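You operate a simulated robot arm through the tools that you are given. There is no shell and no other tool. Be economical: measure what you need, move in short steps, check, and stop when the job is done.

You are at the controls of a simulated two-armed robot. One attempt, no reset.

Task
Take the lid off the gold tin and lay it down on the top of the wooden bench. Then put one of the tubes from the top shelf of the disc rack on the grey steel tray on the top of the wooden bench. Then open the dryer cupboard door, put the shell from the top of the packing bench in the inside of the dryer cupboard, then shut the door. Then put the tin on the top of the packing bench away on the pallet. Then take the blue tin from the top of the packing bench and leave it on top of the silver spacer. Then close the wooden drawer two. Keep to this order. Set down upright: tube, blue tin.
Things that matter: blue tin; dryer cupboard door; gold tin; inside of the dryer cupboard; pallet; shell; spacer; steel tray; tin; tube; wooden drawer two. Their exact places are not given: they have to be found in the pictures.

Only the result counts: the job must be done as asked and must still hold three seconds after the hand-in. Knocking over, shifting, dropping, spilling or breaking anything else fails it. A push-on lid holds only when it is set on centred and level and pressed home; a screw cap is set on level and turned clockwise until tight.

Robot
Two 7-joint arms with three-finger grippers on one trunk, on a base that drives. Base frame: it is fixed to the floor where the robot stands at the start and does not move with it; the origin is under the middle of the robot, x ahead of it, y to its left, z up; the surface under the hand at the start is at about z = 800. Units: mm, degrees, N and s.
The left shoulder is at the start at [37, 154, 1022], the right one opposite. With the tool pointing down near the work surface each hand reaches from about 220 to 620 mm from the robot's upright axis, wherever it stands, measured 20 degrees to its own side. Places, roughly: blue tin [500, -4500, 1000]; dryer cupboard door [-1400, -2800, 400]; gold tin (9x9x10 cm) [500, -200, 800]; inside of the dryer cupboard [-1700, -2800, 100]; pallet [6300, -5800, 600]; shell (4x3x2 cm) [0, -4800, 900]; spacer (8x8x3 cm) [0, -4700, 900]; steel tray (9x10x3 cm) [600, -900, 800]; tin [250, -4750, 1000]; tube [1000, 500, 1000]; wooden drawer two [100, -1000, 700]. Payload 2.69 kg a hand.
The tool frame of a hand sits at the grasp point between the pads (the TCP): z along the fingers, y along the line on which they close. The tips reach 29 mm beyond it. The gripper opens to 120 mm. The gripper's body begins 78 mm behind the TCP.
Orientation is that of the tool frame in the base frame, as a unit quaternion [x, y, z, w]. With the fingers straight down and closing along the base's y, the tool's x points along the base's -x, its y along +y and its z along -z.

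Tools
- The arms move only by the tool send_rows. It takes "left_moves", "right_moves" or both (then of equal length, played together; a hand with none holds still); each is a list of rows, each a list of 7 numbers: the opening, from 0 (shut) to 1 (fully open), then the shift along the base's x, y, z in units of 20 mm (1.0 is 20 mm), then the turn, a rotation vector about the base's x, y, z in units of 5 degrees (1.0 is 5 degrees). In form: [[hand, tx, ty, tz, wx, wy, wz], ...]. A call has 1 to 12 rows; each row shifts and turns the commanded pose from where the row before left it. A call with a number of a shift or a turn outside -1 to 1 is refused whole. A row lasts 0.2 s, in which the tool goes at most 50 mm and 8.6 degrees; a call with a longer step from one row to the next is refused whole, and so is a gripper value outside its range. A pose out of reach is approached as far as the arm can. The call stops where the force on the tool passes 40 N (or 10 N more than at its start, if that is more) or the arm is blocked; 0.2 s more then pass. Each finger halts on what it meets, pressing with about 38 N; the grip force reading is that of the motor and also rises with nothing between the fingers. The clock runs only during rows and for 0.2 s after the last one: add rows that do not move to give the fingers time. The reply holds the time, the measured pose of the TCP, the force on the tool along the base axes, the opening and the grip force, in the units named above and with some noise, with the torque about the TCP (base axes, N m) and any sound that the robot's microphone picked up.
- Cameras (640 x 400 px; columns grow to the right, rows downward): "scene" is now at [141.5, -34.3, 1211.7]; the picture's right is [-0.38, -0.92, 0.00], its down [-0.15, 0.06, -0.99] and it looks along [0.91, -0.38, -0.17] (base axes); focal length 214 px, centre (320, 200). "left" rides on the left gripper at [63, 0, -104] in its tool frame; the picture's right is [-0.01, 1.00, 0.00], its down [-0.83, 0.00, -0.56] and it looks along [-0.56, 0.00, 0.83] (tool axes); focal length 275 px, centre (320, 200). "right" rides on the right gripper at [63, 0, -104] in its tool frame; the picture's right is [0.00, 1.00, 0.00], its down [-0.83, 0.00, -0.56] and it looks along [-0.56, 0.00, 0.83] (tool axes); focal length 275 px, centre (320, 200).
- camera(camera): a new picture of that camera. The clock stands still meanwhile.
- lift_body(by): slides the trunk up (or, below 0, down) by that many mm; the arms and the scene camera ride with it, the base frame stays. It gives what a move gives, with no picture.
- steer(legs): drives the robot by 1 to 6 legs, each [ahead, left, turn to the left] in mm, mm and degrees, along the robot's own axes; the way and the turn of a leg run together, so that a leg with both is an arc; at most 1500 mm and 180 degrees a leg. The arms and the cameras ride along, it lands a little off, and it stops where it bumps. It gives what a move gives.
- head_to(pan, tilt): turns the head with the scene camera to pan (to the left, within 80 degrees either way) and tilt (down, from -29 to 69), counted from straight ahead of the robot. It gives what a move gives.
- pixel_to_xyz(camera, pixels): for up to 12 pixels [column, row] of the newest picture of that camera ("zoom" is the newest enlarged one), the place [x, y, z] in the base frame of the surface seen there, good to about 3 mm. The clock stands still meanwhile.
- close_up(camera, box): a new picture of the part [left, top, right, bottom] of that camera's present view, enlarged. The clock stands still meanwhile.
- job_done(): hands the job in; it is judged then, once.

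Work in short steps. Measure before you move; look again where a grasp or a placing could have gone wrong, and mend it. You have 124 turns and 124 pictures in all, those below and enlarged ones among them. Open the grippers and draw the arms clear of the work before you hand the job in, unless the task says otherwise; then end with one line.

The tools are called after "Call:" as name(argument=value, ...) on one line, values as JSON. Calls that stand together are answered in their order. send_rows: Moves the arms, as the interface text tells. Its arguments: {"type":"object","properties":{"left_moves":{"type":"array"},"right_moves":{"type":"array"}},"required":[]} The other tools are called the same way: lift_body (by) slides the trunk up or down; steer (legs) drives the base; head_to (pan, tilt) turns the head that bears the scene camera; camera (camera) takes a picture; pixel_to_xyz (camera, pixels) gives the place of the surface under pixels of a picture; close_up (camera, box) takes an enlarged picture of a part of a camera's view; job_done () hands the job in.

At the start:

```text
clock: 0.0
left_tool_pos: [282.2, -10.4, 1169.3]
left_tcp_rot: [-0.001, 1.0, -0.001, 0.0]
left_ft_force: [0.2, 1.2, -0.3]
left_ft_torque: [-0.01, -0.03, 0.0]
left_grip_width: 120.3
left_gripper_force: 0.0
right_tool_pos: [302.1, -271.9, 1093.5]
right_tcp_rot: [0.0, 1.0, 0.001, 0.002]
right_ft_force: [0.4, 0.0, 0.5]
right_ft_torque: [-0.01, -0.02, 0.02]
right_grip_width: 120.3
right_gripper_force: 0.1
trunk travel left (down, up): [-388.0, 50.0]
robot x, y, heading: [1.4, 1.4, 0.2]
head pan, tilt: [-22.4, 9.5]
```

scene: 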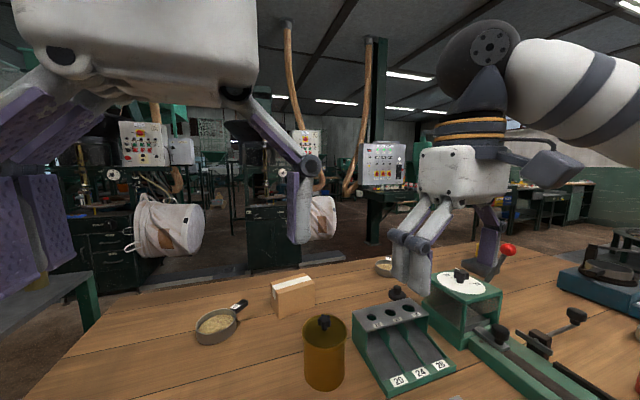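
right: 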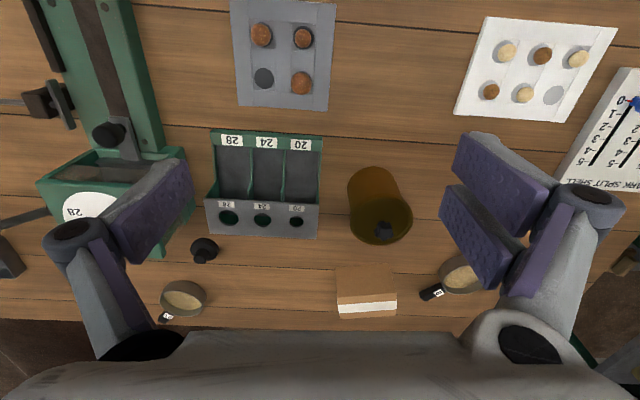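
left: 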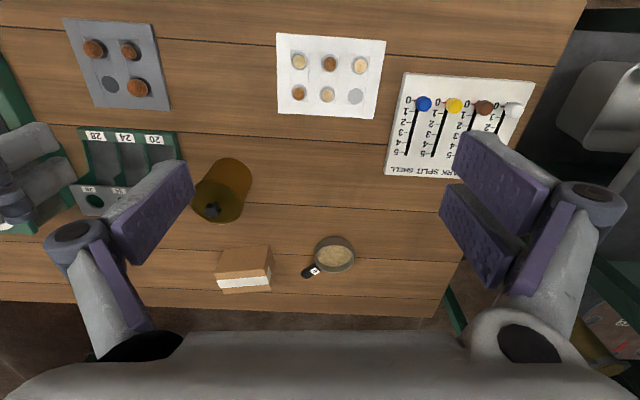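

The gold tin is at right-picture (383,205), with its lid knob near (385,230). I'll measure its points and take an enlarged view.

Call:
pixel_to_xyz(camera="right", pixels=[[384, 230], [384, 241], [365, 225], [405, 220], [370, 175], [265, 30], [350, 345]])

Call:
close_up(camera="scene", box=[240, 260, 400, 400])

Call:
close_up(camera="right", box=[320, 140, 440, 260])

```text
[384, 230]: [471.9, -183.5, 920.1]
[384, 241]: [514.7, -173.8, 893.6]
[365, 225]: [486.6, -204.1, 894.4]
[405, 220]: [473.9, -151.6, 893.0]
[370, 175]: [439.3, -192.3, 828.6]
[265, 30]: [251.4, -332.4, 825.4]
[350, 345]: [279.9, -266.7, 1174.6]
```

```text
2.86 times, centred on (320, 330) of scene
```

zoom: 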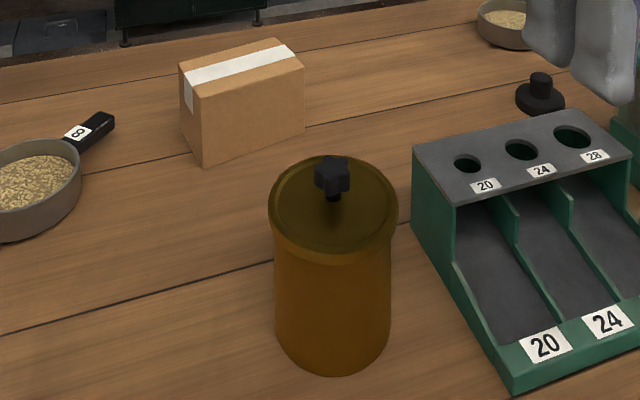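

```text
3.33 times, centred on (380, 200) of right
```

zoom: 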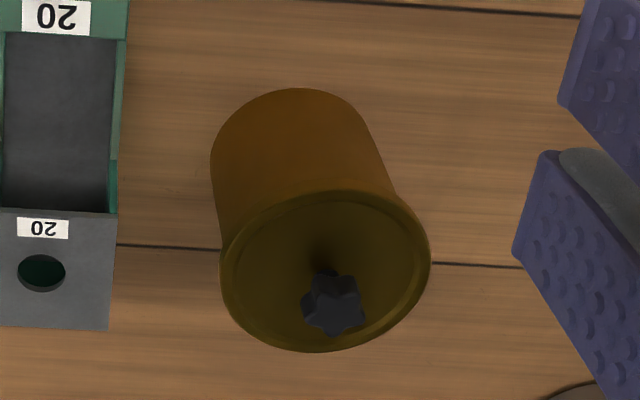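

I measure the lid rim and the knob in the zoom picture so the fingers can be centred on the knob.

Call:
pixel_to_xyz(camera="zoom", pixels=[[232, 270], [420, 270], [325, 203], [325, 342], [333, 300], [312, 300], [354, 300], [333, 282], [300, 94], [60, 170]])

Call:
pixel_to_xyz(camera="right", pixels=[[362, 285], [340, 180], [297, 222], [330, 200], [315, 270], [455, 270], [420, 110], [395, 300]])

```text
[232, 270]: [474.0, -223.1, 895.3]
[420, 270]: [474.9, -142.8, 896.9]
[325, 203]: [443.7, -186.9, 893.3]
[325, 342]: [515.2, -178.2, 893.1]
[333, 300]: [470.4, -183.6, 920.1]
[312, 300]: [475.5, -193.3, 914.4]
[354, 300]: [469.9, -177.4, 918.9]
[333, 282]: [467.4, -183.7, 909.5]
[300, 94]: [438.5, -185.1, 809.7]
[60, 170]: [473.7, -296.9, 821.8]
```

```text
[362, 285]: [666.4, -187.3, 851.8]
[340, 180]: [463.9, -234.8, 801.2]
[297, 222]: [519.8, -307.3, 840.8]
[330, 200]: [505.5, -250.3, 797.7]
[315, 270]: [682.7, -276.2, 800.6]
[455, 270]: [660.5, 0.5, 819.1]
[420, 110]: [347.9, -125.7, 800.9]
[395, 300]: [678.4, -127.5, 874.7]
```

Lid centre is about (476,-183), with its top at z 895 and the knob top at 920. The right hand goes above the knob, half open.

Call:
send_rows(right_moves=[[0.5, 0.967, 0.494, -0.5, 0, 0, 0], [0.5, 0.967, 0.494, -0.5, 0, 0, 0], [0.5, 0.967, 0.494, -0.5, 0, 0, 0], [0.5, 0.967, 0.494, -0.5, 0, 0, 0], [0.5, 0.967, 0.494, -0.5, 0, 0, 0], [0.5, 0.967, 0.494, -0.5, 0, 0, 0], [0.5, 0.967, 0.494, -0.5, 0, 0, 0], [0.5, 0.967, 0.494, -0.5, 0, 0, 0], [0.5, 0.967, 0.494, -0.5, 0, 0, 0], [0.5, 0, 0, -1, 0, 0, 0], [0.5, 0, 0, 0, 0, 0, 0]])

Call:
camera(camera="right")

```text
clock: 2.4
left_tool_pos: [281.1, -10.3, 1170.7]
left_tcp_rot: [0.0, 1.0, -0.001, 0.0]
left_ft_force: [-0.8, 0.2, -0.6]
left_ft_torque: [-0.01, 0.01, -0.04]
left_grip_width: 119.8
left_gripper_force: 0.1
right_tool_pos: [475.5, -182.9, 983.2]
right_tcp_rot: [0.0, 1.0, 0.001, 0.001]
right_ft_force: [0.9, 0.4, 0.1]
right_ft_torque: [-0.01, 0.02, 0.02]
right_grip_width: 59.9
right_gripper_force: 0.0
trunk travel left (down, up): [-388.0, 50.0]
robot x, y, heading: [1.0, -1.0, -0.1]
head pan, tilt: [-22.4, 9.5]
```

```text
118 pictures are left
```

right: 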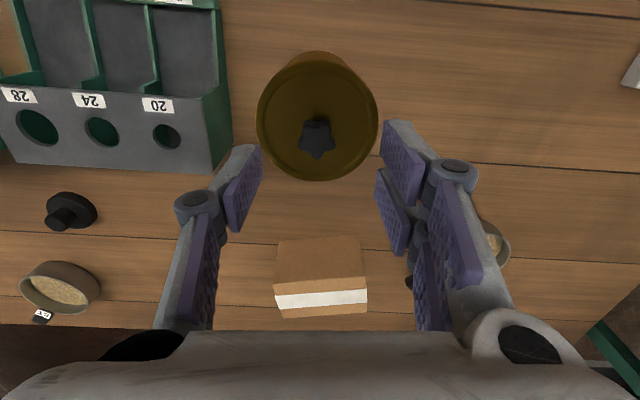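

The knob now sits at (317,140). I check its position again.

Call:
pixel_to_xyz(camera="right", pixels=[[317, 135], [303, 135], [330, 135], [317, 152], [262, 120], [374, 120], [317, 66], [317, 176]])

```text
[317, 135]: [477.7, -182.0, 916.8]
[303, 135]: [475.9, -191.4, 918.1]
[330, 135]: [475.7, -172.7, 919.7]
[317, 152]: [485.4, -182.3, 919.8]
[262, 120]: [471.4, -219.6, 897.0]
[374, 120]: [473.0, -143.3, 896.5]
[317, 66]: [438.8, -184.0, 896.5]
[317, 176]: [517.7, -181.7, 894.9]
```

Knob centre is (478,-182). I go down to TCP z≈931 and close.

Call:
send_rows(right_moves=[[0.4, 0.12, 0.04, -0.9, 0, 0, 0], [0.4, 0, 0, -0.9, 0, 0, 0], [0.4, 0, 0, -0.8, 0, 0, 0], [0.4, 0, 0, 0, 0, 0, 0], [0, 0, 0, 0, 0, 0, 0], [0, 0, 0, 0, 0, 0, 0], [0, 0, 0, 0, 0, 0, 0]])

Call:
send_rows(right_moves=[[0, 0, 0, 0.25, 0, 0, 0], [0, 0, 0, 0.25, 0, 0, 0], [0, 0, 0, 0.5, 0, 0, 0]])

Call:
camera(camera="scene")

```text
clock: 4.0
left_tool_pos: [281.5, -9.5, 1168.9]
left_tcp_rot: [-0.001, 1.0, -0.001, 0.001]
left_ft_force: [-0.5, -0.5, -0.2]
left_ft_torque: [-0.02, 0.01, -0.02]
left_grip_width: 119.9
left_gripper_force: 0.1
right_tool_pos: [476.6, -181.9, 930.5]
right_tcp_rot: [-0.001, 1.0, 0.001, 0.001]
right_ft_force: [0.1, -0.8, 0.7]
right_ft_torque: [-0.02, -0.02, 0.02]
right_grip_width: 22.3
right_gripper_force: 38.1
trunk travel left (down, up): [-388.0, 50.0]
robot x, y, heading: [2.0, 0.5, -0.0]
head pan, tilt: [-22.4, 9.5]
heard: snap
```

```text
clock: 4.8
left_tool_pos: [280.2, -10.4, 1169.1]
left_tcp_rot: [0.0, 1.0, -0.001, 0.0]
left_ft_force: [0.0, 0.2, -0.7]
left_ft_torque: [0.01, 0.06, -0.01]
left_grip_width: 119.9
left_gripper_force: 0.0
right_tool_pos: [478.4, -181.8, 951.7]
right_tcp_rot: [0.0, 1.0, 0.001, 0.0]
right_ft_force: [0.2, -0.8, 0.6]
right_ft_torque: [0.02, -0.02, -0.02]
right_grip_width: 22.7
right_gripper_force: 37.8
trunk travel left (down, up): [-388.0, 50.0]
robot x, y, heading: [0.1, -3.7, 0.0]
head pan, tilt: [-22.4, 9.5]
```

```text
117 pictures are left
```

scene: 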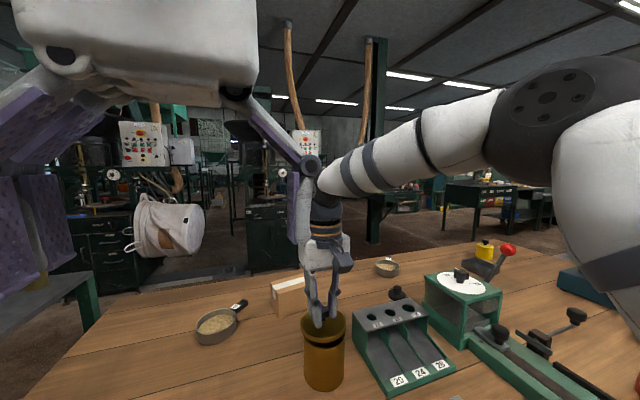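

A "snap" was heard and there is little force; I look closely to see whether only the lid came up.

Call:
close_up(camera="scene", box=[270, 250, 390, 400])

Call:
camera(camera="right")

```text
2.67 times, centred on (330, 325) of scene
```

zoom: 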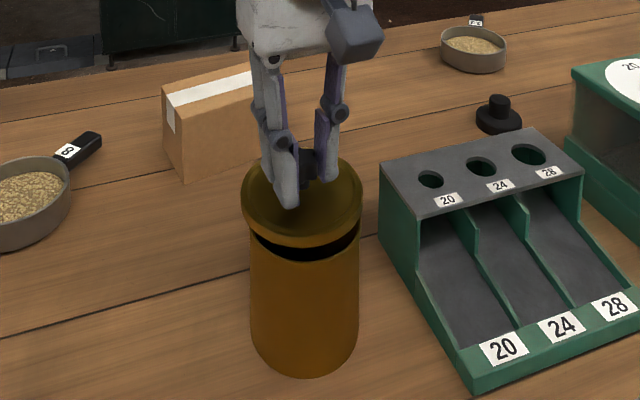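

```text
115 pictures are left
```

right: 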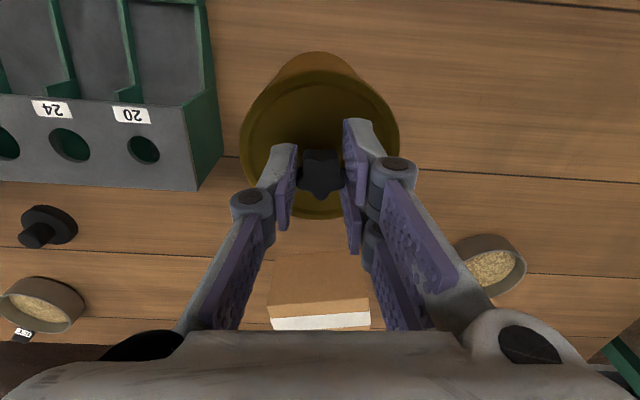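

The lid is off and held. I raise it 40 mm, then carry it 145 mm left over the free bench area.

Call:
send_rows(right_moves=[[0, 0, 0, 1, 0, 0, 0], [0, 0, 0, 1, 0, 0, 0], [0, 0, 0.9, 0, 0, 0, 0], [0, 0, 0.9, 0, 0, 0, 0], [0, 0, 0.9, 0, 0, 0, 0], [0, 0, 0.9, 0, 0, 0, 0], [0, 0, 0.9, 0, 0, 0, 0], [0, 0, 0.9, 0, 0, 0, 0], [0, 0, 0.9, 0, 0, 0, 0], [0, 0, 0.9, 0, 0, 0, 0]])

Call:
close_up(camera="scene", box=[150, 240, 390, 390])

```text
clock: 7.0
left_tool_pos: [280.9, -9.1, 1169.6]
left_tcp_rot: [-0.001, 1.0, -0.001, -0.001]
left_ft_force: [0.4, 0.6, 0.3]
left_ft_torque: [0.0, 0.03, -0.01]
left_grip_width: 120.2
left_gripper_force: 0.0
right_tool_pos: [477.2, -37.1, 990.5]
right_tcp_rot: [0.001, 1.0, 0.001, 0.001]
right_ft_force: [-0.3, -0.4, -0.2]
right_ft_torque: [0.0, 0.0, 0.04]
right_grip_width: 21.7
right_gripper_force: 38.3
trunk travel left (down, up): [-388.0, 50.0]
robot x, y, heading: [0.9, 1.9, 0.1]
head pan, tilt: [-22.4, 9.5]
```

```text
2.67 times, centred on (270, 315) of scene
```

zoom: 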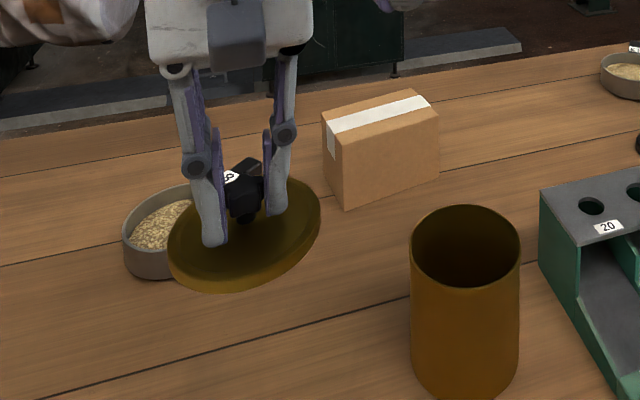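

I lower the lid toward the bench, ending in small steps.

Call:
send_rows(right_moves=[[0, 0, 0, -1, 0, 0, 0], [0, 0, 0, -1, 0, 0, 0], [0, 0, 0, -1, 0, 0, 0], [0, 0, 0, -1, 0, 0, 0], [0, 0, 0, -1, 0, 0, 0], [0, 0, 0, -0.7, 0, 0, 0], [0, 0, 0, 0, 0, 0, 0]])

Call:
close_up(camera="scene", box=[150, 240, 390, 390])

```text
clock: 8.6
left_tool_pos: [281.4, -9.0, 1169.4]
left_tcp_rot: [-0.001, 1.0, -0.001, 0.0]
left_ft_force: [-1.5, 20.5, -2.1]
left_ft_torque: [-0.49, -0.04, -0.04]
left_grip_width: 104.1
left_gripper_force: 0.0
right_tool_pos: [477.8, -38.4, 876.4]
right_tcp_rot: [0.0, 1.0, 0.001, 0.001]
right_ft_force: [1.1, -0.4, -0.5]
right_ft_torque: [-0.03, -0.02, 0.02]
right_grip_width: 21.8
right_gripper_force: 38.3
trunk travel left (down, up): [-388.0, 50.0]
robot x, y, heading: [-0.9, 0.0, -0.1]
head pan, tilt: [-22.4, 9.5]
```

```text
2.67 times, centred on (270, 315) of scene
```

zoom: 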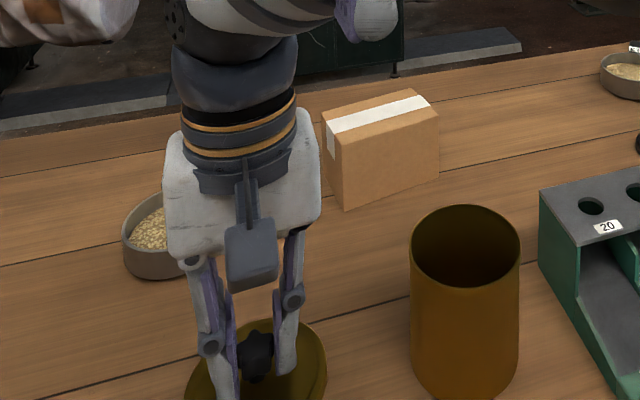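

The right forearm is touching the left hand (left force 20 N). I move the left hand aside first.

Call:
send_rows(left_moves=[[1, 0, 1, 0, 0, 0, 0], [1, 0, 1, 0, 0, 0, 0], [1, 0, 1, 0, 0, 0, 0], [1, 0, 1, 0, 0, 0, 0], [1, 0, 1, 0, 0, 0, 0], [1, 0, 1, 0, 0, 0, 0], [1, 0, 1, 0, 0, 0, 0]])

Call:
send_rows(right_moves=[[0, 0, 0, -0.4, 0, 0, 0], [0, 0, 0, -0.4, 0, 0, 0], [0, 0, 0, -0.2, 0, 0, 0], [0, 0, 0, -0.2, 0, 0, 0], [0, 0, 0, 0, 0, 0, 0]])

Call:
camera(camera="left")

```text
clock: 10.2
left_tool_pos: [281.1, 130.5, 1166.9]
left_tcp_rot: [0.0, 1.0, -0.002, 0.001]
left_ft_force: [-0.8, -0.1, 0.4]
left_ft_torque: [-0.02, 0.02, 0.04]
left_grip_width: 119.9
left_gripper_force: 0.1
right_tool_pos: [476.6, -37.7, 877.4]
right_tcp_rot: [0.0, 1.0, 0.0, 0.001]
right_ft_force: [-1.1, 0.1, 0.0]
right_ft_torque: [-0.01, -0.01, -0.02]
right_grip_width: 21.8
right_gripper_force: 38.2
trunk travel left (down, up): [-388.0, 50.0]
robot x, y, heading: [2.5, -2.1, -0.0]
head pan, tilt: [-22.4, 9.5]
```

```text
clock: 11.4
left_tool_pos: [281.1, 129.4, 1168.2]
left_tcp_rot: [-0.001, 1.0, -0.002, 0.001]
left_ft_force: [-0.8, -0.2, -0.4]
left_ft_torque: [0.0, 0.03, 0.02]
left_grip_width: 120.1
left_gripper_force: 0.1
right_tool_pos: [478.0, -37.0, 852.7]
right_tcp_rot: [0.001, 1.0, 0.001, 0.001]
right_ft_force: [1.2, -0.2, -1.1]
right_ft_torque: [-0.01, 0.02, -0.01]
right_grip_width: 22.0
right_gripper_force: 37.4
trunk travel left (down, up): [-388.0, 50.0]
robot x, y, heading: [-1.4, -2.2, -0.1]
head pan, tilt: [-22.4, 9.5]
```

```text
112 pictures are left
```

left: 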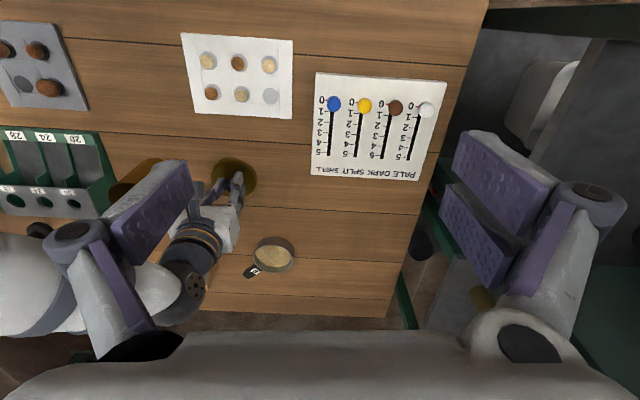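

No contact at z 852; I creep down in 2 mm steps.

Call:
send_rows(right_moves=[[0, 0, 0, -0.1, 0, 0, 0], [0, 0, 0, -0.1, 0, 0, 0], [0, 0, 0, -0.1, 0, 0, 0], [0, 0, 0, 0, 0, 0, 0]])

Call:
close_up(camera="scene", box=[190, 300, 350, 400])

```text
clock: 12.4
left_tool_pos: [280.2, 130.8, 1168.7]
left_tcp_rot: [-0.001, 1.0, -0.002, 0.001]
left_ft_force: [0.4, -0.7, 0.3]
left_ft_torque: [-0.04, 0.05, 0.01]
left_grip_width: 119.9
left_gripper_force: 0.2
right_tool_pos: [477.4, -38.1, 846.9]
right_tcp_rot: [0.0, 1.0, 0.0, 0.001]
right_ft_force: [0.7, 0.3, -0.9]
right_ft_torque: [-0.01, 0.03, -0.01]
right_grip_width: 21.6
right_gripper_force: 37.8
trunk travel left (down, up): [-388.0, 50.0]
robot x, y, heading: [-0.8, 2.6, 0.0]
head pan, tilt: [-22.4, 9.5]
```

```text
4.00 times, centred on (270, 350) of scene
```

zoom: 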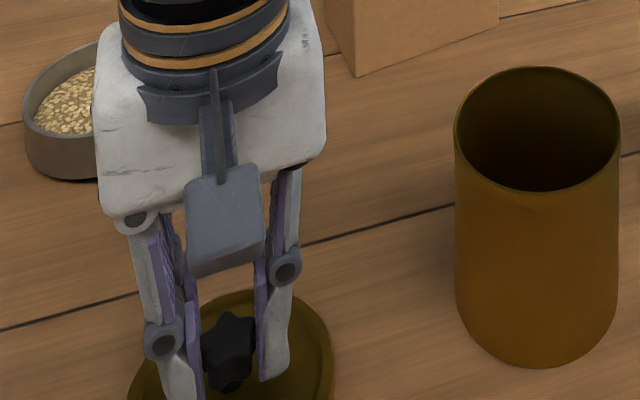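

Call:
send_rows(right_moves=[[0, 0, 0, -0.1, 0, 0, 0], [0, 0, 0, -0.1, 0, 0, 0], [0, 0, 0, -0.1, 0, 0, 0], [0, 0, 0, 0, 0, 0, 0]])

Call:
pixel_to_xyz(camera="zoom", pixels=[[325, 350], [230, 300], [345, 350], [300, 310], [130, 395]])

```text
clock: 13.4
left_tool_pos: [280.8, 129.8, 1168.2]
left_tcp_rot: [0.0, 1.0, -0.002, 0.002]
left_ft_force: [-0.4, 0.0, 0.5]
left_ft_torque: [0.02, -0.05, -0.04]
left_grip_width: 119.9
left_gripper_force: 0.1
right_tool_pos: [477.9, -39.5, 843.4]
right_tcp_rot: [0.0, 1.0, 0.001, 0.003]
right_ft_force: [1.4, -0.8, 21.7]
right_ft_torque: [0.11, 0.57, 0.01]
right_grip_width: 21.5
right_gripper_force: 37.4
trunk travel left (down, up): [-388.0, 50.0]
robot x, y, heading: [0.5, 0.9, 0.0]
head pan, tilt: [-22.4, 9.5]
```

```text
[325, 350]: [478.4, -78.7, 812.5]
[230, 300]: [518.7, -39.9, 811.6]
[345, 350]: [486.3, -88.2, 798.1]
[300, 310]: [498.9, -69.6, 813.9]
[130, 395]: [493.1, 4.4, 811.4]
```

Contact (22 N up), so the lid is on the bench. I ease up a hair, open and rise.

Call:
send_rows(right_moves=[[0, 0, 0, 0.07, 0, 0, 0], [0.4, 0, 0, 0, 0, 0, 0], [0.4, 0, 0, 0, 0, 0, 0], [0.4, 0, 0, 0.5, 0, 0, 0], [0.4, 0, 0, 1, 0, 0, 0], [0.4, 0, 0, 1, 0, 0, 0], [0.4, 0, 0, 1, 0, 0, 0], [0.4, 0, 0, 1, 0, 0, 0], [0.4, 0, 0, 1, 0, 0, 0], [0.4, 0, 0, 1, 0, 0, 0]])

Call:
camera(camera="right")

```text
clock: 15.6
left_tool_pos: [280.5, 128.8, 1168.6]
left_tcp_rot: [-0.001, 1.0, 0.0, 0.001]
left_ft_force: [-0.4, 0.4, 0.0]
left_ft_torque: [-0.02, -0.01, 0.0]
left_grip_width: 120.0
left_gripper_force: 0.0
right_tool_pos: [477.5, -36.8, 972.5]
right_tcp_rot: [0.001, 1.0, 0.001, 0.001]
right_ft_force: [0.6, -0.1, 0.6]
right_ft_torque: [-0.02, -0.01, -0.04]
right_grip_width: 47.9
right_gripper_force: 0.0
trunk travel left (down, up): [-388.0, 50.0]
robot x, y, heading: [1.7, 3.4, 0.2]
head pan, tilt: [-22.4, 9.5]
```

```text
110 pictures are left
```

right: 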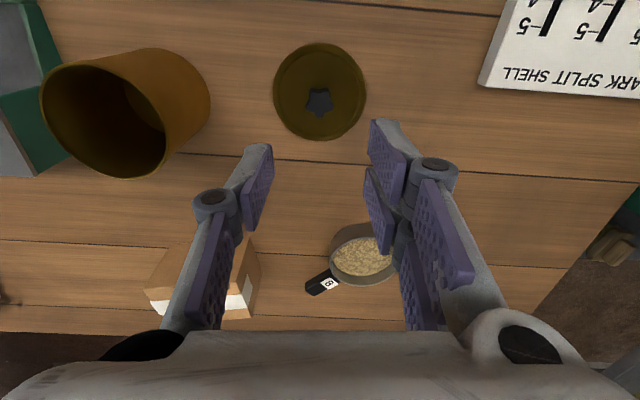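

The lid lies flat on the bench. I pull the right hand back and turn the head toward the disc rack (1000,500).

Call:
send_rows(right_moves=[[0.4, 0, 0, 1, 0, 0, 0], [0.4, -0.5, -0.5, 1, 0, 0, 0], [0.4, -0.8, -1, 1, 0, 0, 0], [0.4, -0.8, -1, 1, 0, 0, 0], [0.4, -0.8, -1, 1, 0, 0, 0], [0.4, -0.8, -1, 1, 0, 0, 0], [0.4, -1, -1, 0, 0, 0, 0], [0.4, -1, -1, 0, 0, 0, 0], [0.4, -1, -1, 0, 0, 0, 0], [0.4, -1, -1, 0, 0, 0, 0], [0.4, -1, -1, 0, 0, 0, 0], [0.4, 0, -1, 0, 0, 0, 0]])

Call:
head_to(pan=30, tilt=15)

Call:
camera(camera="scene")

```text
clock: 18.2
left_tool_pos: [281.4, 128.2, 1167.3]
left_tcp_rot: [-0.001, 1.0, -0.002, 0.0]
left_ft_force: [0.2, 0.6, 0.3]
left_ft_torque: [0.01, 0.0, 0.0]
left_grip_width: 119.9
left_gripper_force: 0.1
right_tool_pos: [304.0, -247.7, 1091.7]
right_tcp_rot: [0.0, 1.0, 0.0, 0.002]
right_ft_force: [0.2, -0.3, -0.2]
right_ft_torque: [0.01, -0.01, -0.01]
right_grip_width: 48.0
right_gripper_force: 0.1
trunk travel left (down, up): [-388.0, 50.0]
robot x, y, heading: [3.6, -3.5, -0.1]
head pan, tilt: [-22.4, 9.5]
```

```text
clock: 19.4
left_tool_pos: [281.3, 128.6, 1167.2]
left_tcp_rot: [-0.002, 1.0, -0.002, 0.001]
left_ft_force: [0.5, -0.7, -0.8]
left_ft_torque: [-0.03, 0.0, 0.02]
left_grip_width: 120.0
left_gripper_force: 0.0
right_tool_pos: [304.1, -248.5, 1091.9]
right_tcp_rot: [0.0, 1.0, 0.001, 0.0]
right_ft_force: [-0.1, 1.0, -0.5]
right_ft_torque: [-0.02, 0.03, 0.01]
right_grip_width: 48.0
right_gripper_force: 0.1
trunk travel left (down, up): [-388.0, 50.0]
robot x, y, heading: [5.2, 3.4, 0.0]
head pan, tilt: [30.0, 15.0]
```

```text
109 pictures are left
```

scene: 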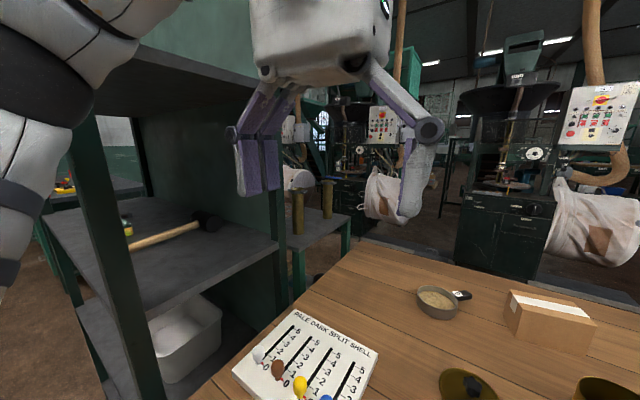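

Tube-like cylinders stand around (298,212) and (327,198) on a grey shelf; I enlarge and measure.

Call:
close_up(camera="scene", box=[270, 170, 390, 300])

Call:
pixel_to_xyz(camera="scene", pixels=[[298, 212], [327, 198], [298, 195], [298, 230], [327, 216], [345, 222], [297, 250], [346, 240], [270, 240], [330, 235]])

```text
3.08 times, centred on (330, 235) of scene
```

zoom: 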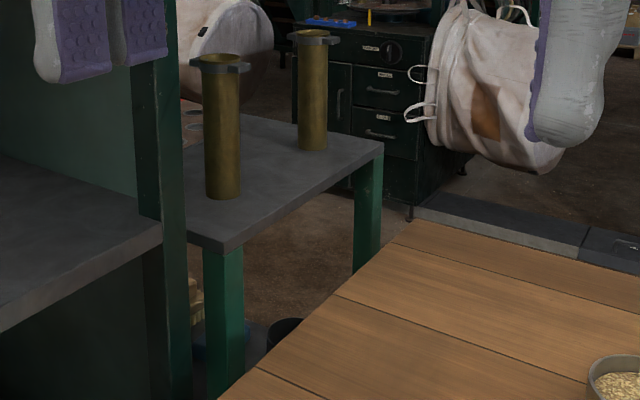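

```text
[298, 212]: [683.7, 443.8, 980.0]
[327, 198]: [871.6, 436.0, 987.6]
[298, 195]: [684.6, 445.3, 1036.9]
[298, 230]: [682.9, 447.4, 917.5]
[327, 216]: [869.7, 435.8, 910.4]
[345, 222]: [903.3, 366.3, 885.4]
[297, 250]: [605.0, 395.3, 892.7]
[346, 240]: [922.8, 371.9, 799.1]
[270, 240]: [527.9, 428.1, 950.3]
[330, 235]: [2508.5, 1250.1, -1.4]
```

The near tube stands at about (684,445), z 890–1045 on the rack's top shelf. I look at the free floor on the left to see how far the base can drive.

Call:
head_to(pan=30, tilt=55)

Call:
camera(camera="scene")

Call:
pixel_to_xyz(camera="scene", pixels=[[320, 60], [200, 60], [250, 200], [320, 320], [420, 300], [500, 350], [200, 150], [150, 250], [250, 350], [560, 250], [100, 350], [420, 380]])

```text
clock: 20.5
left_tool_pos: [282.2, 131.1, 1167.0]
left_tcp_rot: [-0.001, 1.0, -0.002, 0.0]
left_ft_force: [27.9, 24.0, -28.6]
left_ft_torque: [-2.43, 0.83, -1.66]
left_grip_width: 119.9
left_gripper_force: 0.0
right_tool_pos: [304.2, -248.2, 1091.6]
right_tcp_rot: [0.0, 1.0, 0.0, 0.0]
right_ft_force: [0.5, 0.2, -0.3]
right_ft_torque: [0.0, -0.03, -0.04]
right_grip_width: 48.2
right_gripper_force: 0.0
trunk travel left (down, up): [-388.0, 50.0]
robot x, y, heading: [-0.2, 2.6, -0.1]
head pan, tilt: [30.0, 55.0]
```

```text
107 pictures are left
```

scene: 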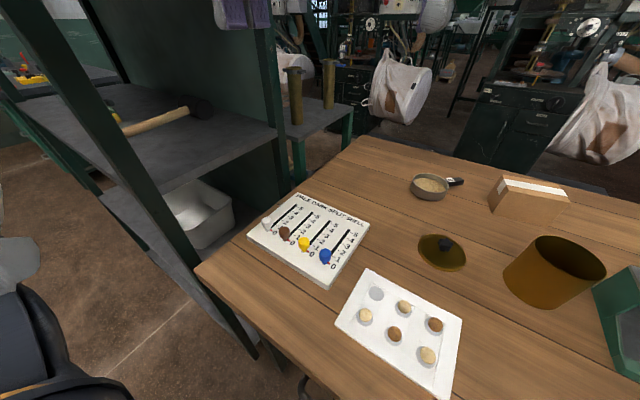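

```text
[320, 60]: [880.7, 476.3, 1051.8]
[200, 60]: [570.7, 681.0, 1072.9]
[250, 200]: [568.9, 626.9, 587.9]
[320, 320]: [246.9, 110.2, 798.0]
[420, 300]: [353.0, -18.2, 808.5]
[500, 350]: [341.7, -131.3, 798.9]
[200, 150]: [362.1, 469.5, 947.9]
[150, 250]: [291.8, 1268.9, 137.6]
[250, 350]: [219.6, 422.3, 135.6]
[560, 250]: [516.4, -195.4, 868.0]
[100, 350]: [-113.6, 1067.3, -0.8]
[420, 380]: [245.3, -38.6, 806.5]
```

The head seems to press on the left hand (force ~28 N) when tilted down. I bring the head back up and measure bench and rack edges from the current picture first.

Call:
pixel_to_xyz(camera="scene", pixels=[[205, 268], [280, 130], [268, 90], [350, 142], [283, 165], [330, 110], [297, 110], [180, 240], [300, 392], [350, 108], [278, 125], [310, 105]])

Call:
head_to(pan=30, tilt=15)

```text
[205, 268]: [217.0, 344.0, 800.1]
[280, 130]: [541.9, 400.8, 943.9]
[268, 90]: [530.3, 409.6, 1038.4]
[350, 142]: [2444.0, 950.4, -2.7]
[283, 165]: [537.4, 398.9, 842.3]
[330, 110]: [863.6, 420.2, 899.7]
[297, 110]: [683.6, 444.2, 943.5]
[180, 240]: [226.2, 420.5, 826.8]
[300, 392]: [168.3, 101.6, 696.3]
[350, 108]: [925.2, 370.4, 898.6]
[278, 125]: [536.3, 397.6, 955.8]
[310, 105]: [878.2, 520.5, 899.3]
```

```text
clock: 21.6
left_tool_pos: [282.5, 129.4, 1168.5]
left_tcp_rot: [0.0, 1.0, -0.001, 0.001]
left_ft_force: [0.1, -0.7, -0.5]
left_ft_torque: [-0.02, -0.03, 0.04]
left_grip_width: 119.9
left_gripper_force: 0.0
right_tool_pos: [304.0, -248.1, 1092.2]
right_tcp_rot: [0.0, 1.0, 0.001, 0.001]
right_ft_force: [0.2, -0.2, 0.1]
right_ft_torque: [0.05, -0.03, 0.05]
right_grip_width: 48.0
right_gripper_force: 0.0
trunk travel left (down, up): [-388.0, 50.0]
robot x, y, heading: [2.7, 0.1, 0.1]
head pan, tilt: [30.0, 15.0]
```

Bench spans x≈170–750 with its left edge at y≈344; the rack post face is y≈398 at x≈530. I'll turn the robot 20° right so the left shoulder is closer, then bring the left hand horizontal toward the tube.

Call:
steer(legs=[[0, 0, -20]])

Call:
send_rows(left_moves=[[0.6, 0.886, 0.25, 0, -0.342, -0.94, 0], [0.6, 0.886, 0.25, 0, -0.342, -0.94, 0], [0.6, 0.886, 0.25, 0, -0.342, -0.94, 0], [0.6, 0.886, 0.25, 0, -0.342, -0.94, 0], [0.6, 0.886, 0.25, 0, -0.342, -0.94, 0], [0.6, 0.886, 0.25, 0, -0.342, -0.94, 0], [0.6, 0.886, 0.25, 0, -0.342, -0.94, 0], [0.6, 0.886, 0.25, 0, -0.342, -0.94, 0], [0.6, 0.886, 0.25, 0, -0.342, -0.94, 0]])

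```text
clock: 23.0
left_tool_pos: [309.2, 25.8, 1168.4]
left_tcp_rot: [0.172, 0.985, -0.002, 0.0]
left_ft_force: [-0.3, -0.7, -0.4]
left_ft_torque: [0.03, 0.0, 0.03]
left_grip_width: 120.4
left_gripper_force: 0.1
right_tool_pos: [202.3, -337.2, 1091.5]
right_tcp_rot: [0.173, 0.985, 0.001, 0.001]
right_ft_force: [0.0, -0.1, 0.0]
right_ft_torque: [0.0, 0.0, 0.05]
right_grip_width: 48.1
right_gripper_force: 0.0
trunk travel left (down, up): [-388.0, 50.0]
robot x, y, heading: [-2.7, 2.2, -20.0]
head pan, tilt: [30.0, 15.0]
```

```text
clock: 25.0
left_tool_pos: [468.9, 70.8, 1167.2]
left_tcp_rot: [0.16, 0.909, -0.069, 0.378]
left_ft_force: [-0.6, -0.1, -0.3]
left_ft_torque: [0.0, 0.0, -0.01]
left_grip_width: 72.0
left_gripper_force: 0.0
right_tool_pos: [202.1, -335.7, 1092.6]
right_tcp_rot: [0.173, 0.985, 0.001, 0.001]
right_ft_force: [-0.1, -1.3, 0.3]
right_ft_torque: [0.0, -0.04, 0.01]
right_grip_width: 48.0
right_gripper_force: 0.0
trunk travel left (down, up): [-388.0, 50.0]
robot x, y, heading: [0.0, 4.0, -19.9]
head pan, tilt: [30.0, 15.0]
```

The tool is now 45° forward; I continue to horizontal, then yaw left while sliding to the standoff.

Call:
send_rows(left_moves=[[0.6, 0.886, 0.25, 0, -0.342, -0.94, 0], [0.6, 0.886, 0.25, 0, -0.342, -0.94, 0], [0.6, 0.886, 0.25, 0, -0.342, -0.94, 0], [0.6, 0.886, 0.25, 0, -0.342, -0.94, 0], [0.6, 0.886, 0.25, 0, -0.342, -0.94, 0], [0.6, 0.886, 0.25, 0, -0.342, -0.94, 0], [0.6, 0.886, 0.25, 0, -0.342, -0.94, 0], [0.6, 0.886, 0.25, 0, -0.342, -0.94, 0], [0.6, 0.886, 0.25, 0, -0.342, -0.94, 0]])

Call:
send_rows(left_moves=[[0.6, 0, 0.81, -0.593, 0, 0, 1], [0.6, 0, 0.81, -0.593, 0, 0, 1], [0.6, 0, 0.81, -0.593, 0, 0, 1], [0.6, 0, 0.81, -0.593, 0, 0, 1], [0.6, 0, 0.81, -0.593, 0, 0, 1], [0.6, 0, 0.81, -0.593, 0, 0, 1], [0.6, 0, 0.81, -0.593, 0, 0, 1], [0.6, 0, 0.81, -0.593, 0, 0, 1]])

Call:
camera(camera="scene")

```text
clock: 27.2
left_tool_pos: [622.2, 73.9, 1171.0]
left_tcp_rot: [0.146, 0.694, -0.118, 0.695]
left_ft_force: [-1.1, 2.8, 2.4]
left_ft_torque: [0.11, 0.25, -0.09]
left_grip_width: 72.1
left_gripper_force: 0.1
right_tool_pos: [194.6, -363.0, 1084.6]
right_tcp_rot: [0.176, 0.984, 0.011, 0.0]
right_ft_force: [-1.5, -0.6, 0.2]
right_ft_torque: [0.04, -0.13, -0.03]
right_grip_width: 48.0
right_gripper_force: 0.1
trunk travel left (down, up): [-388.0, 50.0]
robot x, y, heading: [-1.1, 1.5, -20.4]
head pan, tilt: [30.0, 15.0]
stopped in row 9 (left hand): the arm was blocked; the commanded pose is now the measured one
```

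```text
clock: 29.0
left_tool_pos: [625.8, 238.0, 1074.4]
left_tcp_rot: [-0.116, 0.696, 0.122, 0.698]
left_ft_force: [0.2, 0.5, -0.6]
left_ft_torque: [0.0, 0.01, 0.02]
left_grip_width: 72.0
left_gripper_force: 0.0
right_tool_pos: [201.6, -336.4, 1093.6]
right_tcp_rot: [0.173, 0.985, 0.0, 0.001]
right_ft_force: [0.1, 0.8, 0.0]
right_ft_torque: [0.03, 0.01, 0.01]
right_grip_width: 47.7
right_gripper_force: 0.1
trunk travel left (down, up): [-388.0, 50.0]
robot x, y, heading: [2.2, -0.4, -19.9]
head pan, tilt: [30.0, 15.0]
```

```text
106 pictures are left
```

scene: 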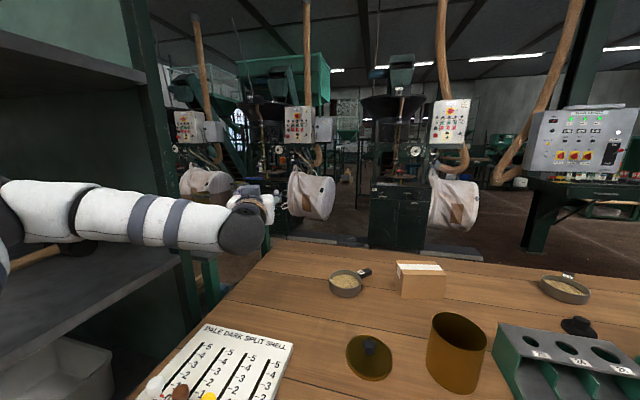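

I check where the left arm's elbow lies relative to the rack posts.

Call:
pixel_to_xyz(camera="scene", pixels=[[15, 210], [60, 210], [115, 210], [165, 215], [210, 225], [245, 225], [260, 205], [180, 270], [207, 270], [155, 100], [70, 260], [100, 60]])

Call:
camera(camera="left")

```text
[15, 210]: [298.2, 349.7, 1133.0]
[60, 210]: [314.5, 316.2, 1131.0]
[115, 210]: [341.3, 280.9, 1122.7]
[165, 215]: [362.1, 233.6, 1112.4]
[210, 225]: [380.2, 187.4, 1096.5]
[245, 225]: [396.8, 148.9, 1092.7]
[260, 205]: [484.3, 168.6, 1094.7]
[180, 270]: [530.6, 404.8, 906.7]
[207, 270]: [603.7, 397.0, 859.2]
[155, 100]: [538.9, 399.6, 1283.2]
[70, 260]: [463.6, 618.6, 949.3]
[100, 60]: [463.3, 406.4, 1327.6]
```

```text
105 pictures are left
```

left: 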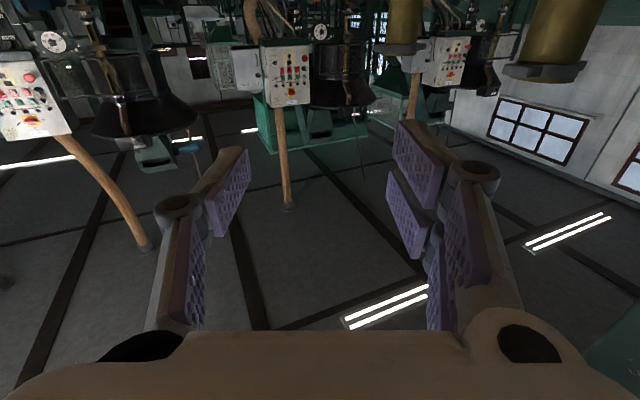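

The forearm passes above the shelf level with room. I finish yaw to 55° and descend to the standoff at (627,358,990).

Call:
send_rows(left_moves=[[0.6, 0, 0.6, -0.6, 0, 0, 1], [0.6, 0, 0.6, -0.6, 0, 0, 1], [0.6, 0, 0.6, -0.6, 0, 0, 1], [0.6, 0, 0.6, -0.6, 0, 0, 1], [0.6, 0, 0.6, -0.6, 0, 0, 1], [0.6, 0, 0.6, -0.6, 0, 0, 1], [0.6, 0, 0.6, -0.6, 0, 0, 1], [0.6, 0, 0, 0, 0, 0, 0]])

Call:
camera(camera="left")

Call:
camera(camera="scene")

```text
clock: 30.8
left_tool_pos: [626.2, 321.3, 989.8]
left_tcp_rot: [-0.318, 0.63, 0.327, 0.629]
left_ft_force: [-0.1, 0.1, -0.1]
left_ft_torque: [-0.02, -0.01, 0.03]
left_grip_width: 71.8
left_gripper_force: 0.0
right_tool_pos: [199.7, -337.1, 1092.6]
right_tcp_rot: [0.174, 0.985, 0.001, 0.001]
right_ft_force: [-0.6, -0.3, -0.1]
right_ft_torque: [-0.01, -0.02, 0.02]
right_grip_width: 48.1
right_gripper_force: 0.1
trunk travel left (down, up): [-388.0, 50.0]
robot x, y, heading: [2.5, 1.6, -20.1]
head pan, tilt: [30.0, 15.0]
```

```text
104 pictures are left
```

left: 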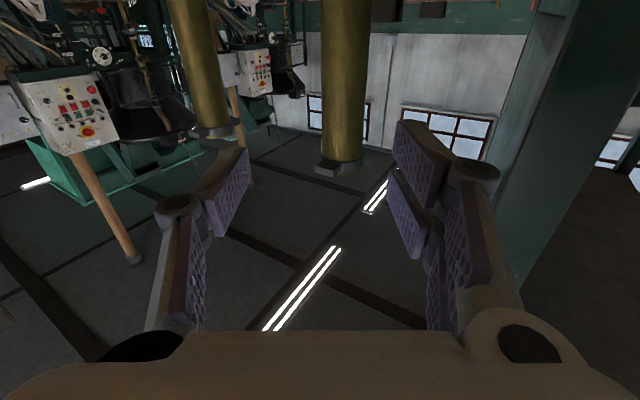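

```text
103 pictures are left
```

scene: 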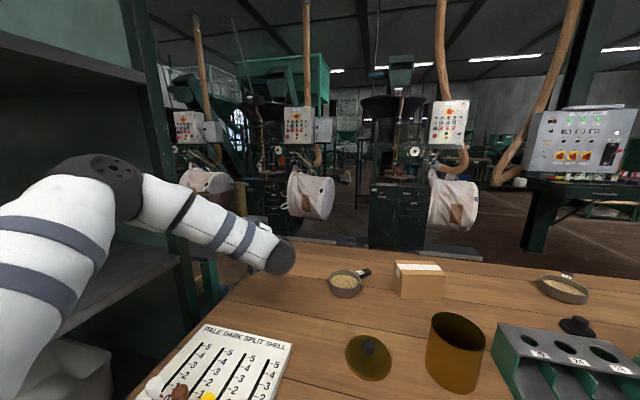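

The tube is nearly centred between the fingers (column 345). I measure it from the left camera.

Call:
pixel_to_xyz(camera="left", pixels=[[345, 100], [345, 150], [325, 100], [365, 100], [345, 30], [340, 168], [207, 100], [520, 150]])

```text
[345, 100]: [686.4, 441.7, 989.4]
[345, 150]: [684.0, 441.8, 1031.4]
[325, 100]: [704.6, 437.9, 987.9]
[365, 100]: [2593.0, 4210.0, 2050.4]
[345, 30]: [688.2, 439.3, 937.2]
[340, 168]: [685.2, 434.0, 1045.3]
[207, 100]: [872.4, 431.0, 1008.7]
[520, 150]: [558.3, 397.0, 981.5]
```

Tube axis ≈ (696,458), radius 19. I yaw another 10° to keep clear of the post, line up at 120 mm standoff, then advance slowly.

Call:
send_rows(left_moves=[[0.6, 0.45, 0.7, 0, 0, 0, 1], [0.6, 0.45, 0.7, 0, 0, 0, 1], [0.6, 0, 0, 0, 0, 0, 0]])

Call:
camera(camera="left")

```text
clock: 31.6
left_tool_pos: [642.7, 346.9, 991.0]
left_tcp_rot: [-0.37, 0.601, 0.379, 0.599]
left_ft_force: [-0.4, 0.3, 0.0]
left_ft_torque: [0.01, -0.05, -0.01]
left_grip_width: 72.1
left_gripper_force: 0.1
right_tool_pos: [200.0, -338.5, 1091.6]
right_tcp_rot: [0.174, 0.985, 0.001, 0.001]
right_ft_force: [-0.1, -0.5, 0.3]
right_ft_torque: [0.04, 0.0, -0.04]
right_grip_width: 48.0
right_gripper_force: 0.1
trunk travel left (down, up): [-388.0, 50.0]
robot x, y, heading: [-2.2, 0.7, -20.2]
head pan, tilt: [30.0, 15.0]
```

```text
102 pictures are left
```

left: 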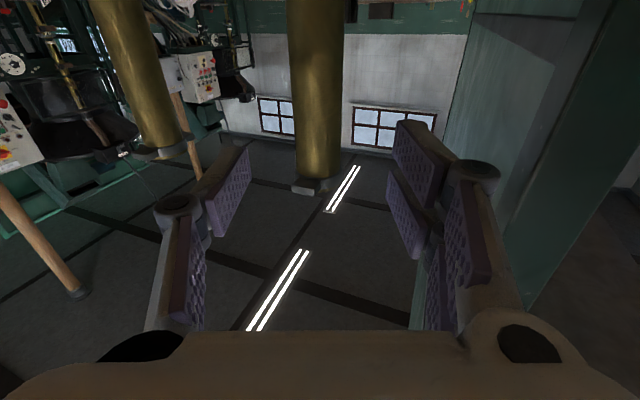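

The tube is centred (column 317). I advance 122 mm along the tool axis.

Call:
send_rows(left_moves=[[0.6, 0.384, 0.786, 0, 0, 0, 0], [0.6, 0.384, 0.786, 0, 0, 0, 0], [0.6, 0.384, 0.786, 0, 0, 0, 0], [0.6, 0.384, 0.786, 0, 0, 0, 0], [0.6, 0.384, 0.786, 0, 0, 0, 0], [0.6, 0.384, 0.786, 0, 0, 0, 0], [0.6, 0.384, 0.786, 0, 0, 0, 0], [0.6, 0, 0, 0, 0, 0, 0]])

Call:
camera(camera="left")

```text
clock: 33.4
left_tool_pos: [698.0, 459.2, 990.7]
left_tcp_rot: [-0.371, 0.6, 0.379, 0.598]
left_ft_force: [0.1, 0.8, -0.3]
left_ft_torque: [-0.01, -0.02, 0.0]
left_grip_width: 72.3
left_gripper_force: 0.1
right_tool_pos: [200.2, -337.3, 1093.3]
right_tcp_rot: [0.173, 0.985, 0.001, 0.001]
right_ft_force: [0.4, -0.1, -0.1]
right_ft_torque: [0.0, -0.01, 0.0]
right_grip_width: 48.0
right_gripper_force: 0.1
trunk travel left (down, up): [-388.0, 50.0]
robot x, y, heading: [0.8, -5.2, -20.0]
head pan, tilt: [30.0, 15.0]
```

```text
101 pictures are left
```

left: 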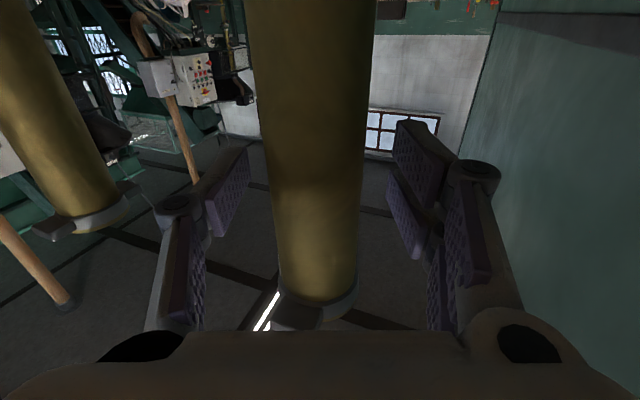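

The tube stands between the pads. I close and lift.

Call:
send_rows(left_moves=[[0, 0, 0, 0, 0, 0, 0], [0, 0, 0, 0, 0, 0, 0], [0, 0, 0, 0, 0, 0, 0], [0, 0, 0, 0.5, 0, 0, 0], [0, 0, 0, 0.5, 0, 0, 0], [0, 0, 0, 0.5, 0, 0, 0]])

Call:
camera(camera="left")

```text
clock: 34.8
left_tool_pos: [696.8, 458.9, 1020.2]
left_tcp_rot: [-0.371, 0.601, 0.379, 0.598]
left_ft_force: [0.0, 0.1, -1.8]
left_ft_torque: [-0.03, -0.02, -0.01]
left_grip_width: 40.2
left_gripper_force: 37.8
right_tool_pos: [200.6, -338.7, 1092.7]
right_tcp_rot: [0.174, 0.985, 0.0, 0.002]
right_ft_force: [-0.7, 0.1, -0.2]
right_ft_torque: [0.01, -0.01, -0.01]
right_grip_width: 48.0
right_gripper_force: 0.0
trunk travel left (down, up): [-388.0, 50.0]
robot x, y, heading: [-0.8, -1.6, -19.7]
head pan, tilt: [30.0, 15.0]
```

```text
100 pictures are left
```

left: 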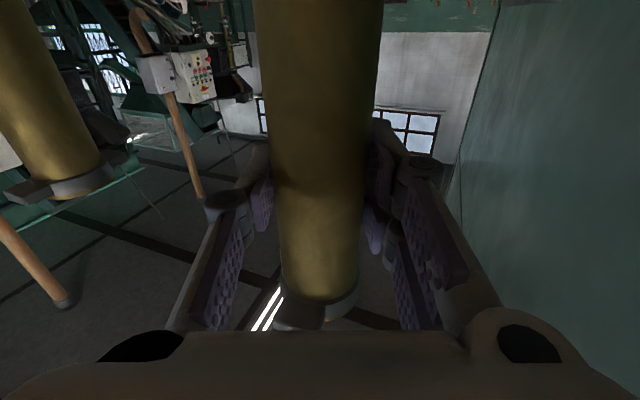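

Tube lifted. I retreat along the approach line, out of the rack zone.

Call:
send_rows(left_moves=[[0, -0.44, -0.9, 0.2, 0, 0, 0], [0, -0.44, -0.9, 0.2, 0, 0, 0], [0, -0.44, -0.9, 0.2, 0, 0, 0], [0, -0.44, -0.9, 0.2, 0, 0, 0], [0, -0.44, -0.9, 0.2, 0, 0, 0], [0, -0.44, -0.9, 0.2, 0, 0, 0], [0, -0.44, -0.9, 0.2, 0, 0, 0], [0, -0.44, -0.9, 0.2, 0, 0, 0]])

Call:
send_rows(left_moves=[[0, -0.6, -0.6, 0, 0, 0, -1], [0, -0.6, -0.6, 0, 0, 0, -1], [0, -0.6, -0.6, 0, 0, 0, -1], [0, -0.6, -0.6, 0, 0, 0, -1], [0, -0.6, -0.6, 0, 0, 0, -1], [0, -0.6, -0.6, 0, 0, 0, -1], [0, -0.6, -0.6, 0, 0, 0, -1], [0, -0.6, -0.6, 0, 0, 0, -1]])

Call:
head_to(pan=-25, tilt=15)

Call:
camera(camera="scene")

```text
clock: 36.6
left_tool_pos: [627.7, 313.1, 1052.7]
left_tcp_rot: [-0.372, 0.6, 0.379, 0.598]
left_ft_force: [0.0, -0.4, -2.1]
left_ft_torque: [-0.01, 0.0, -0.01]
left_grip_width: 40.1
left_gripper_force: 38.0
right_tool_pos: [200.5, -337.4, 1092.4]
right_tcp_rot: [0.173, 0.985, 0.001, 0.0]
right_ft_force: [0.9, -0.4, 0.7]
right_ft_torque: [0.03, 0.06, 0.01]
right_grip_width: 47.8
right_gripper_force: 0.2
trunk travel left (down, up): [-388.0, 50.0]
robot x, y, heading: [-4.0, -0.2, -20.0]
head pan, tilt: [30.0, 15.0]
```

```text
clock: 38.4
left_tool_pos: [583.0, 205.3, 1026.8]
left_tcp_rot: [-0.155, 0.68, 0.166, 0.697]
left_ft_force: [0.4, 0.2, -1.6]
left_ft_torque: [-0.01, -0.01, -0.01]
left_grip_width: 40.0
left_gripper_force: 38.2
left hand out of reach, approached as far as the arm can: row 6, 7, 8
right_tool_pos: [200.8, -337.3, 1092.3]
right_tcp_rot: [0.174, 0.985, 0.0, 0.0]
right_ft_force: [0.1, 0.0, 0.2]
right_ft_torque: [-0.01, 0.0, 0.0]
right_grip_width: 48.3
right_gripper_force: 0.0
trunk travel left (down, up): [-388.0, 50.0]
robot x, y, heading: [0.9, 0.0, -19.9]
head pan, tilt: [30.0, 15.0]
```

```text
clock: 39.7
left_tool_pos: [582.2, 205.6, 1026.8]
left_tcp_rot: [-0.157, 0.68, 0.168, 0.696]
left_ft_force: [-0.1, -0.3, -2.8]
left_ft_torque: [0.01, 0.01, 0.06]
left_grip_width: 39.9
left_gripper_force: 38.4
right_tool_pos: [200.9, -337.5, 1092.2]
right_tcp_rot: [0.174, 0.985, 0.0, 0.001]
right_ft_force: [-0.2, 0.0, -1.1]
right_ft_torque: [0.03, -0.04, -0.02]
right_grip_width: 48.0
right_gripper_force: 0.0
trunk travel left (down, up): [-388.0, 50.0]
robot x, y, heading: [-2.2, -4.8, -19.9]
head pan, tilt: [-25.0, 15.0]
```

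```text
99 pictures are left
```

scene: 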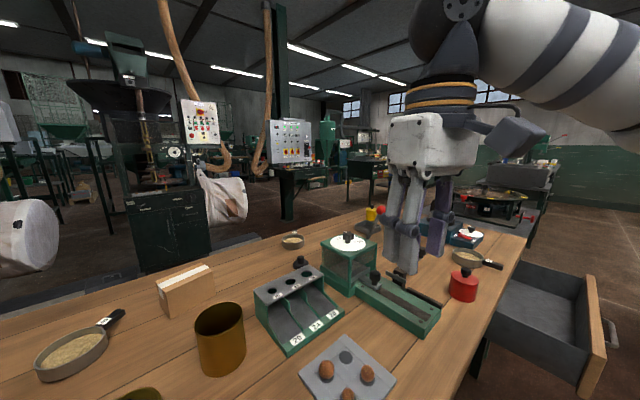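

I measure the open drawer and other landmarks before driving right.

Call:
pixel_to_xyz(camera="scene", pixels=[[540, 320], [505, 270], [595, 320], [608, 335], [580, 385], [520, 240], [478, 340], [463, 285], [440, 345], [468, 235], [370, 213], [470, 395]])

Call:
head_to(pan=-60, tilt=20)

Call:
camera(camera="scene")

```text
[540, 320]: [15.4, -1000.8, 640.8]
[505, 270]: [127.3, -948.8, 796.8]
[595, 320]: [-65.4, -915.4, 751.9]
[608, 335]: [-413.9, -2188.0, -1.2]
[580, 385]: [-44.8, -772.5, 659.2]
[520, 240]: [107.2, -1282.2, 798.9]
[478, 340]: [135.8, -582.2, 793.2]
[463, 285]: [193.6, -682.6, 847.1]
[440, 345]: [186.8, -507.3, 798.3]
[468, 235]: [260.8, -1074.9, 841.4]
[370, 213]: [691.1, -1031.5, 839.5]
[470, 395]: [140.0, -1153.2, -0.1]
```

```text
clock: 40.7
left_tool_pos: [583.0, 205.0, 1027.2]
left_tcp_rot: [-0.157, 0.68, 0.167, 0.696]
left_ft_force: [0.5, -0.2, -2.5]
left_ft_torque: [0.03, 0.02, 0.0]
left_grip_width: 40.1
left_gripper_force: 37.7
right_tool_pos: [200.3, -337.4, 1092.9]
right_tcp_rot: [0.174, 0.985, 0.0, 0.001]
right_ft_force: [0.1, 0.1, 0.0]
right_ft_torque: [-0.03, 0.03, 0.03]
right_grip_width: 48.1
right_gripper_force: 0.2
trunk travel left (down, up): [-388.0, 50.0]
robot x, y, heading: [0.3, 1.2, -19.9]
head pan, tilt: [-60.0, 20.0]
```

```text
98 pictures are left
```

scene: 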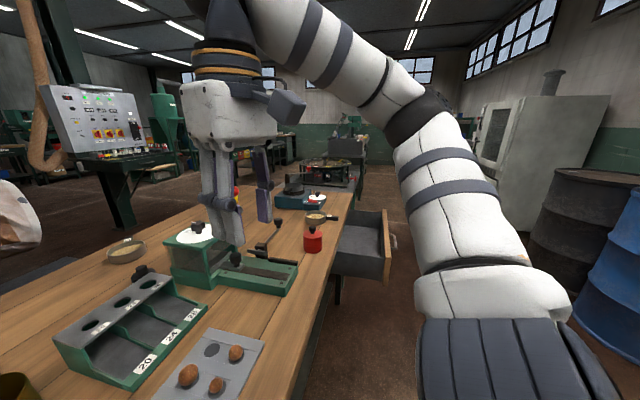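

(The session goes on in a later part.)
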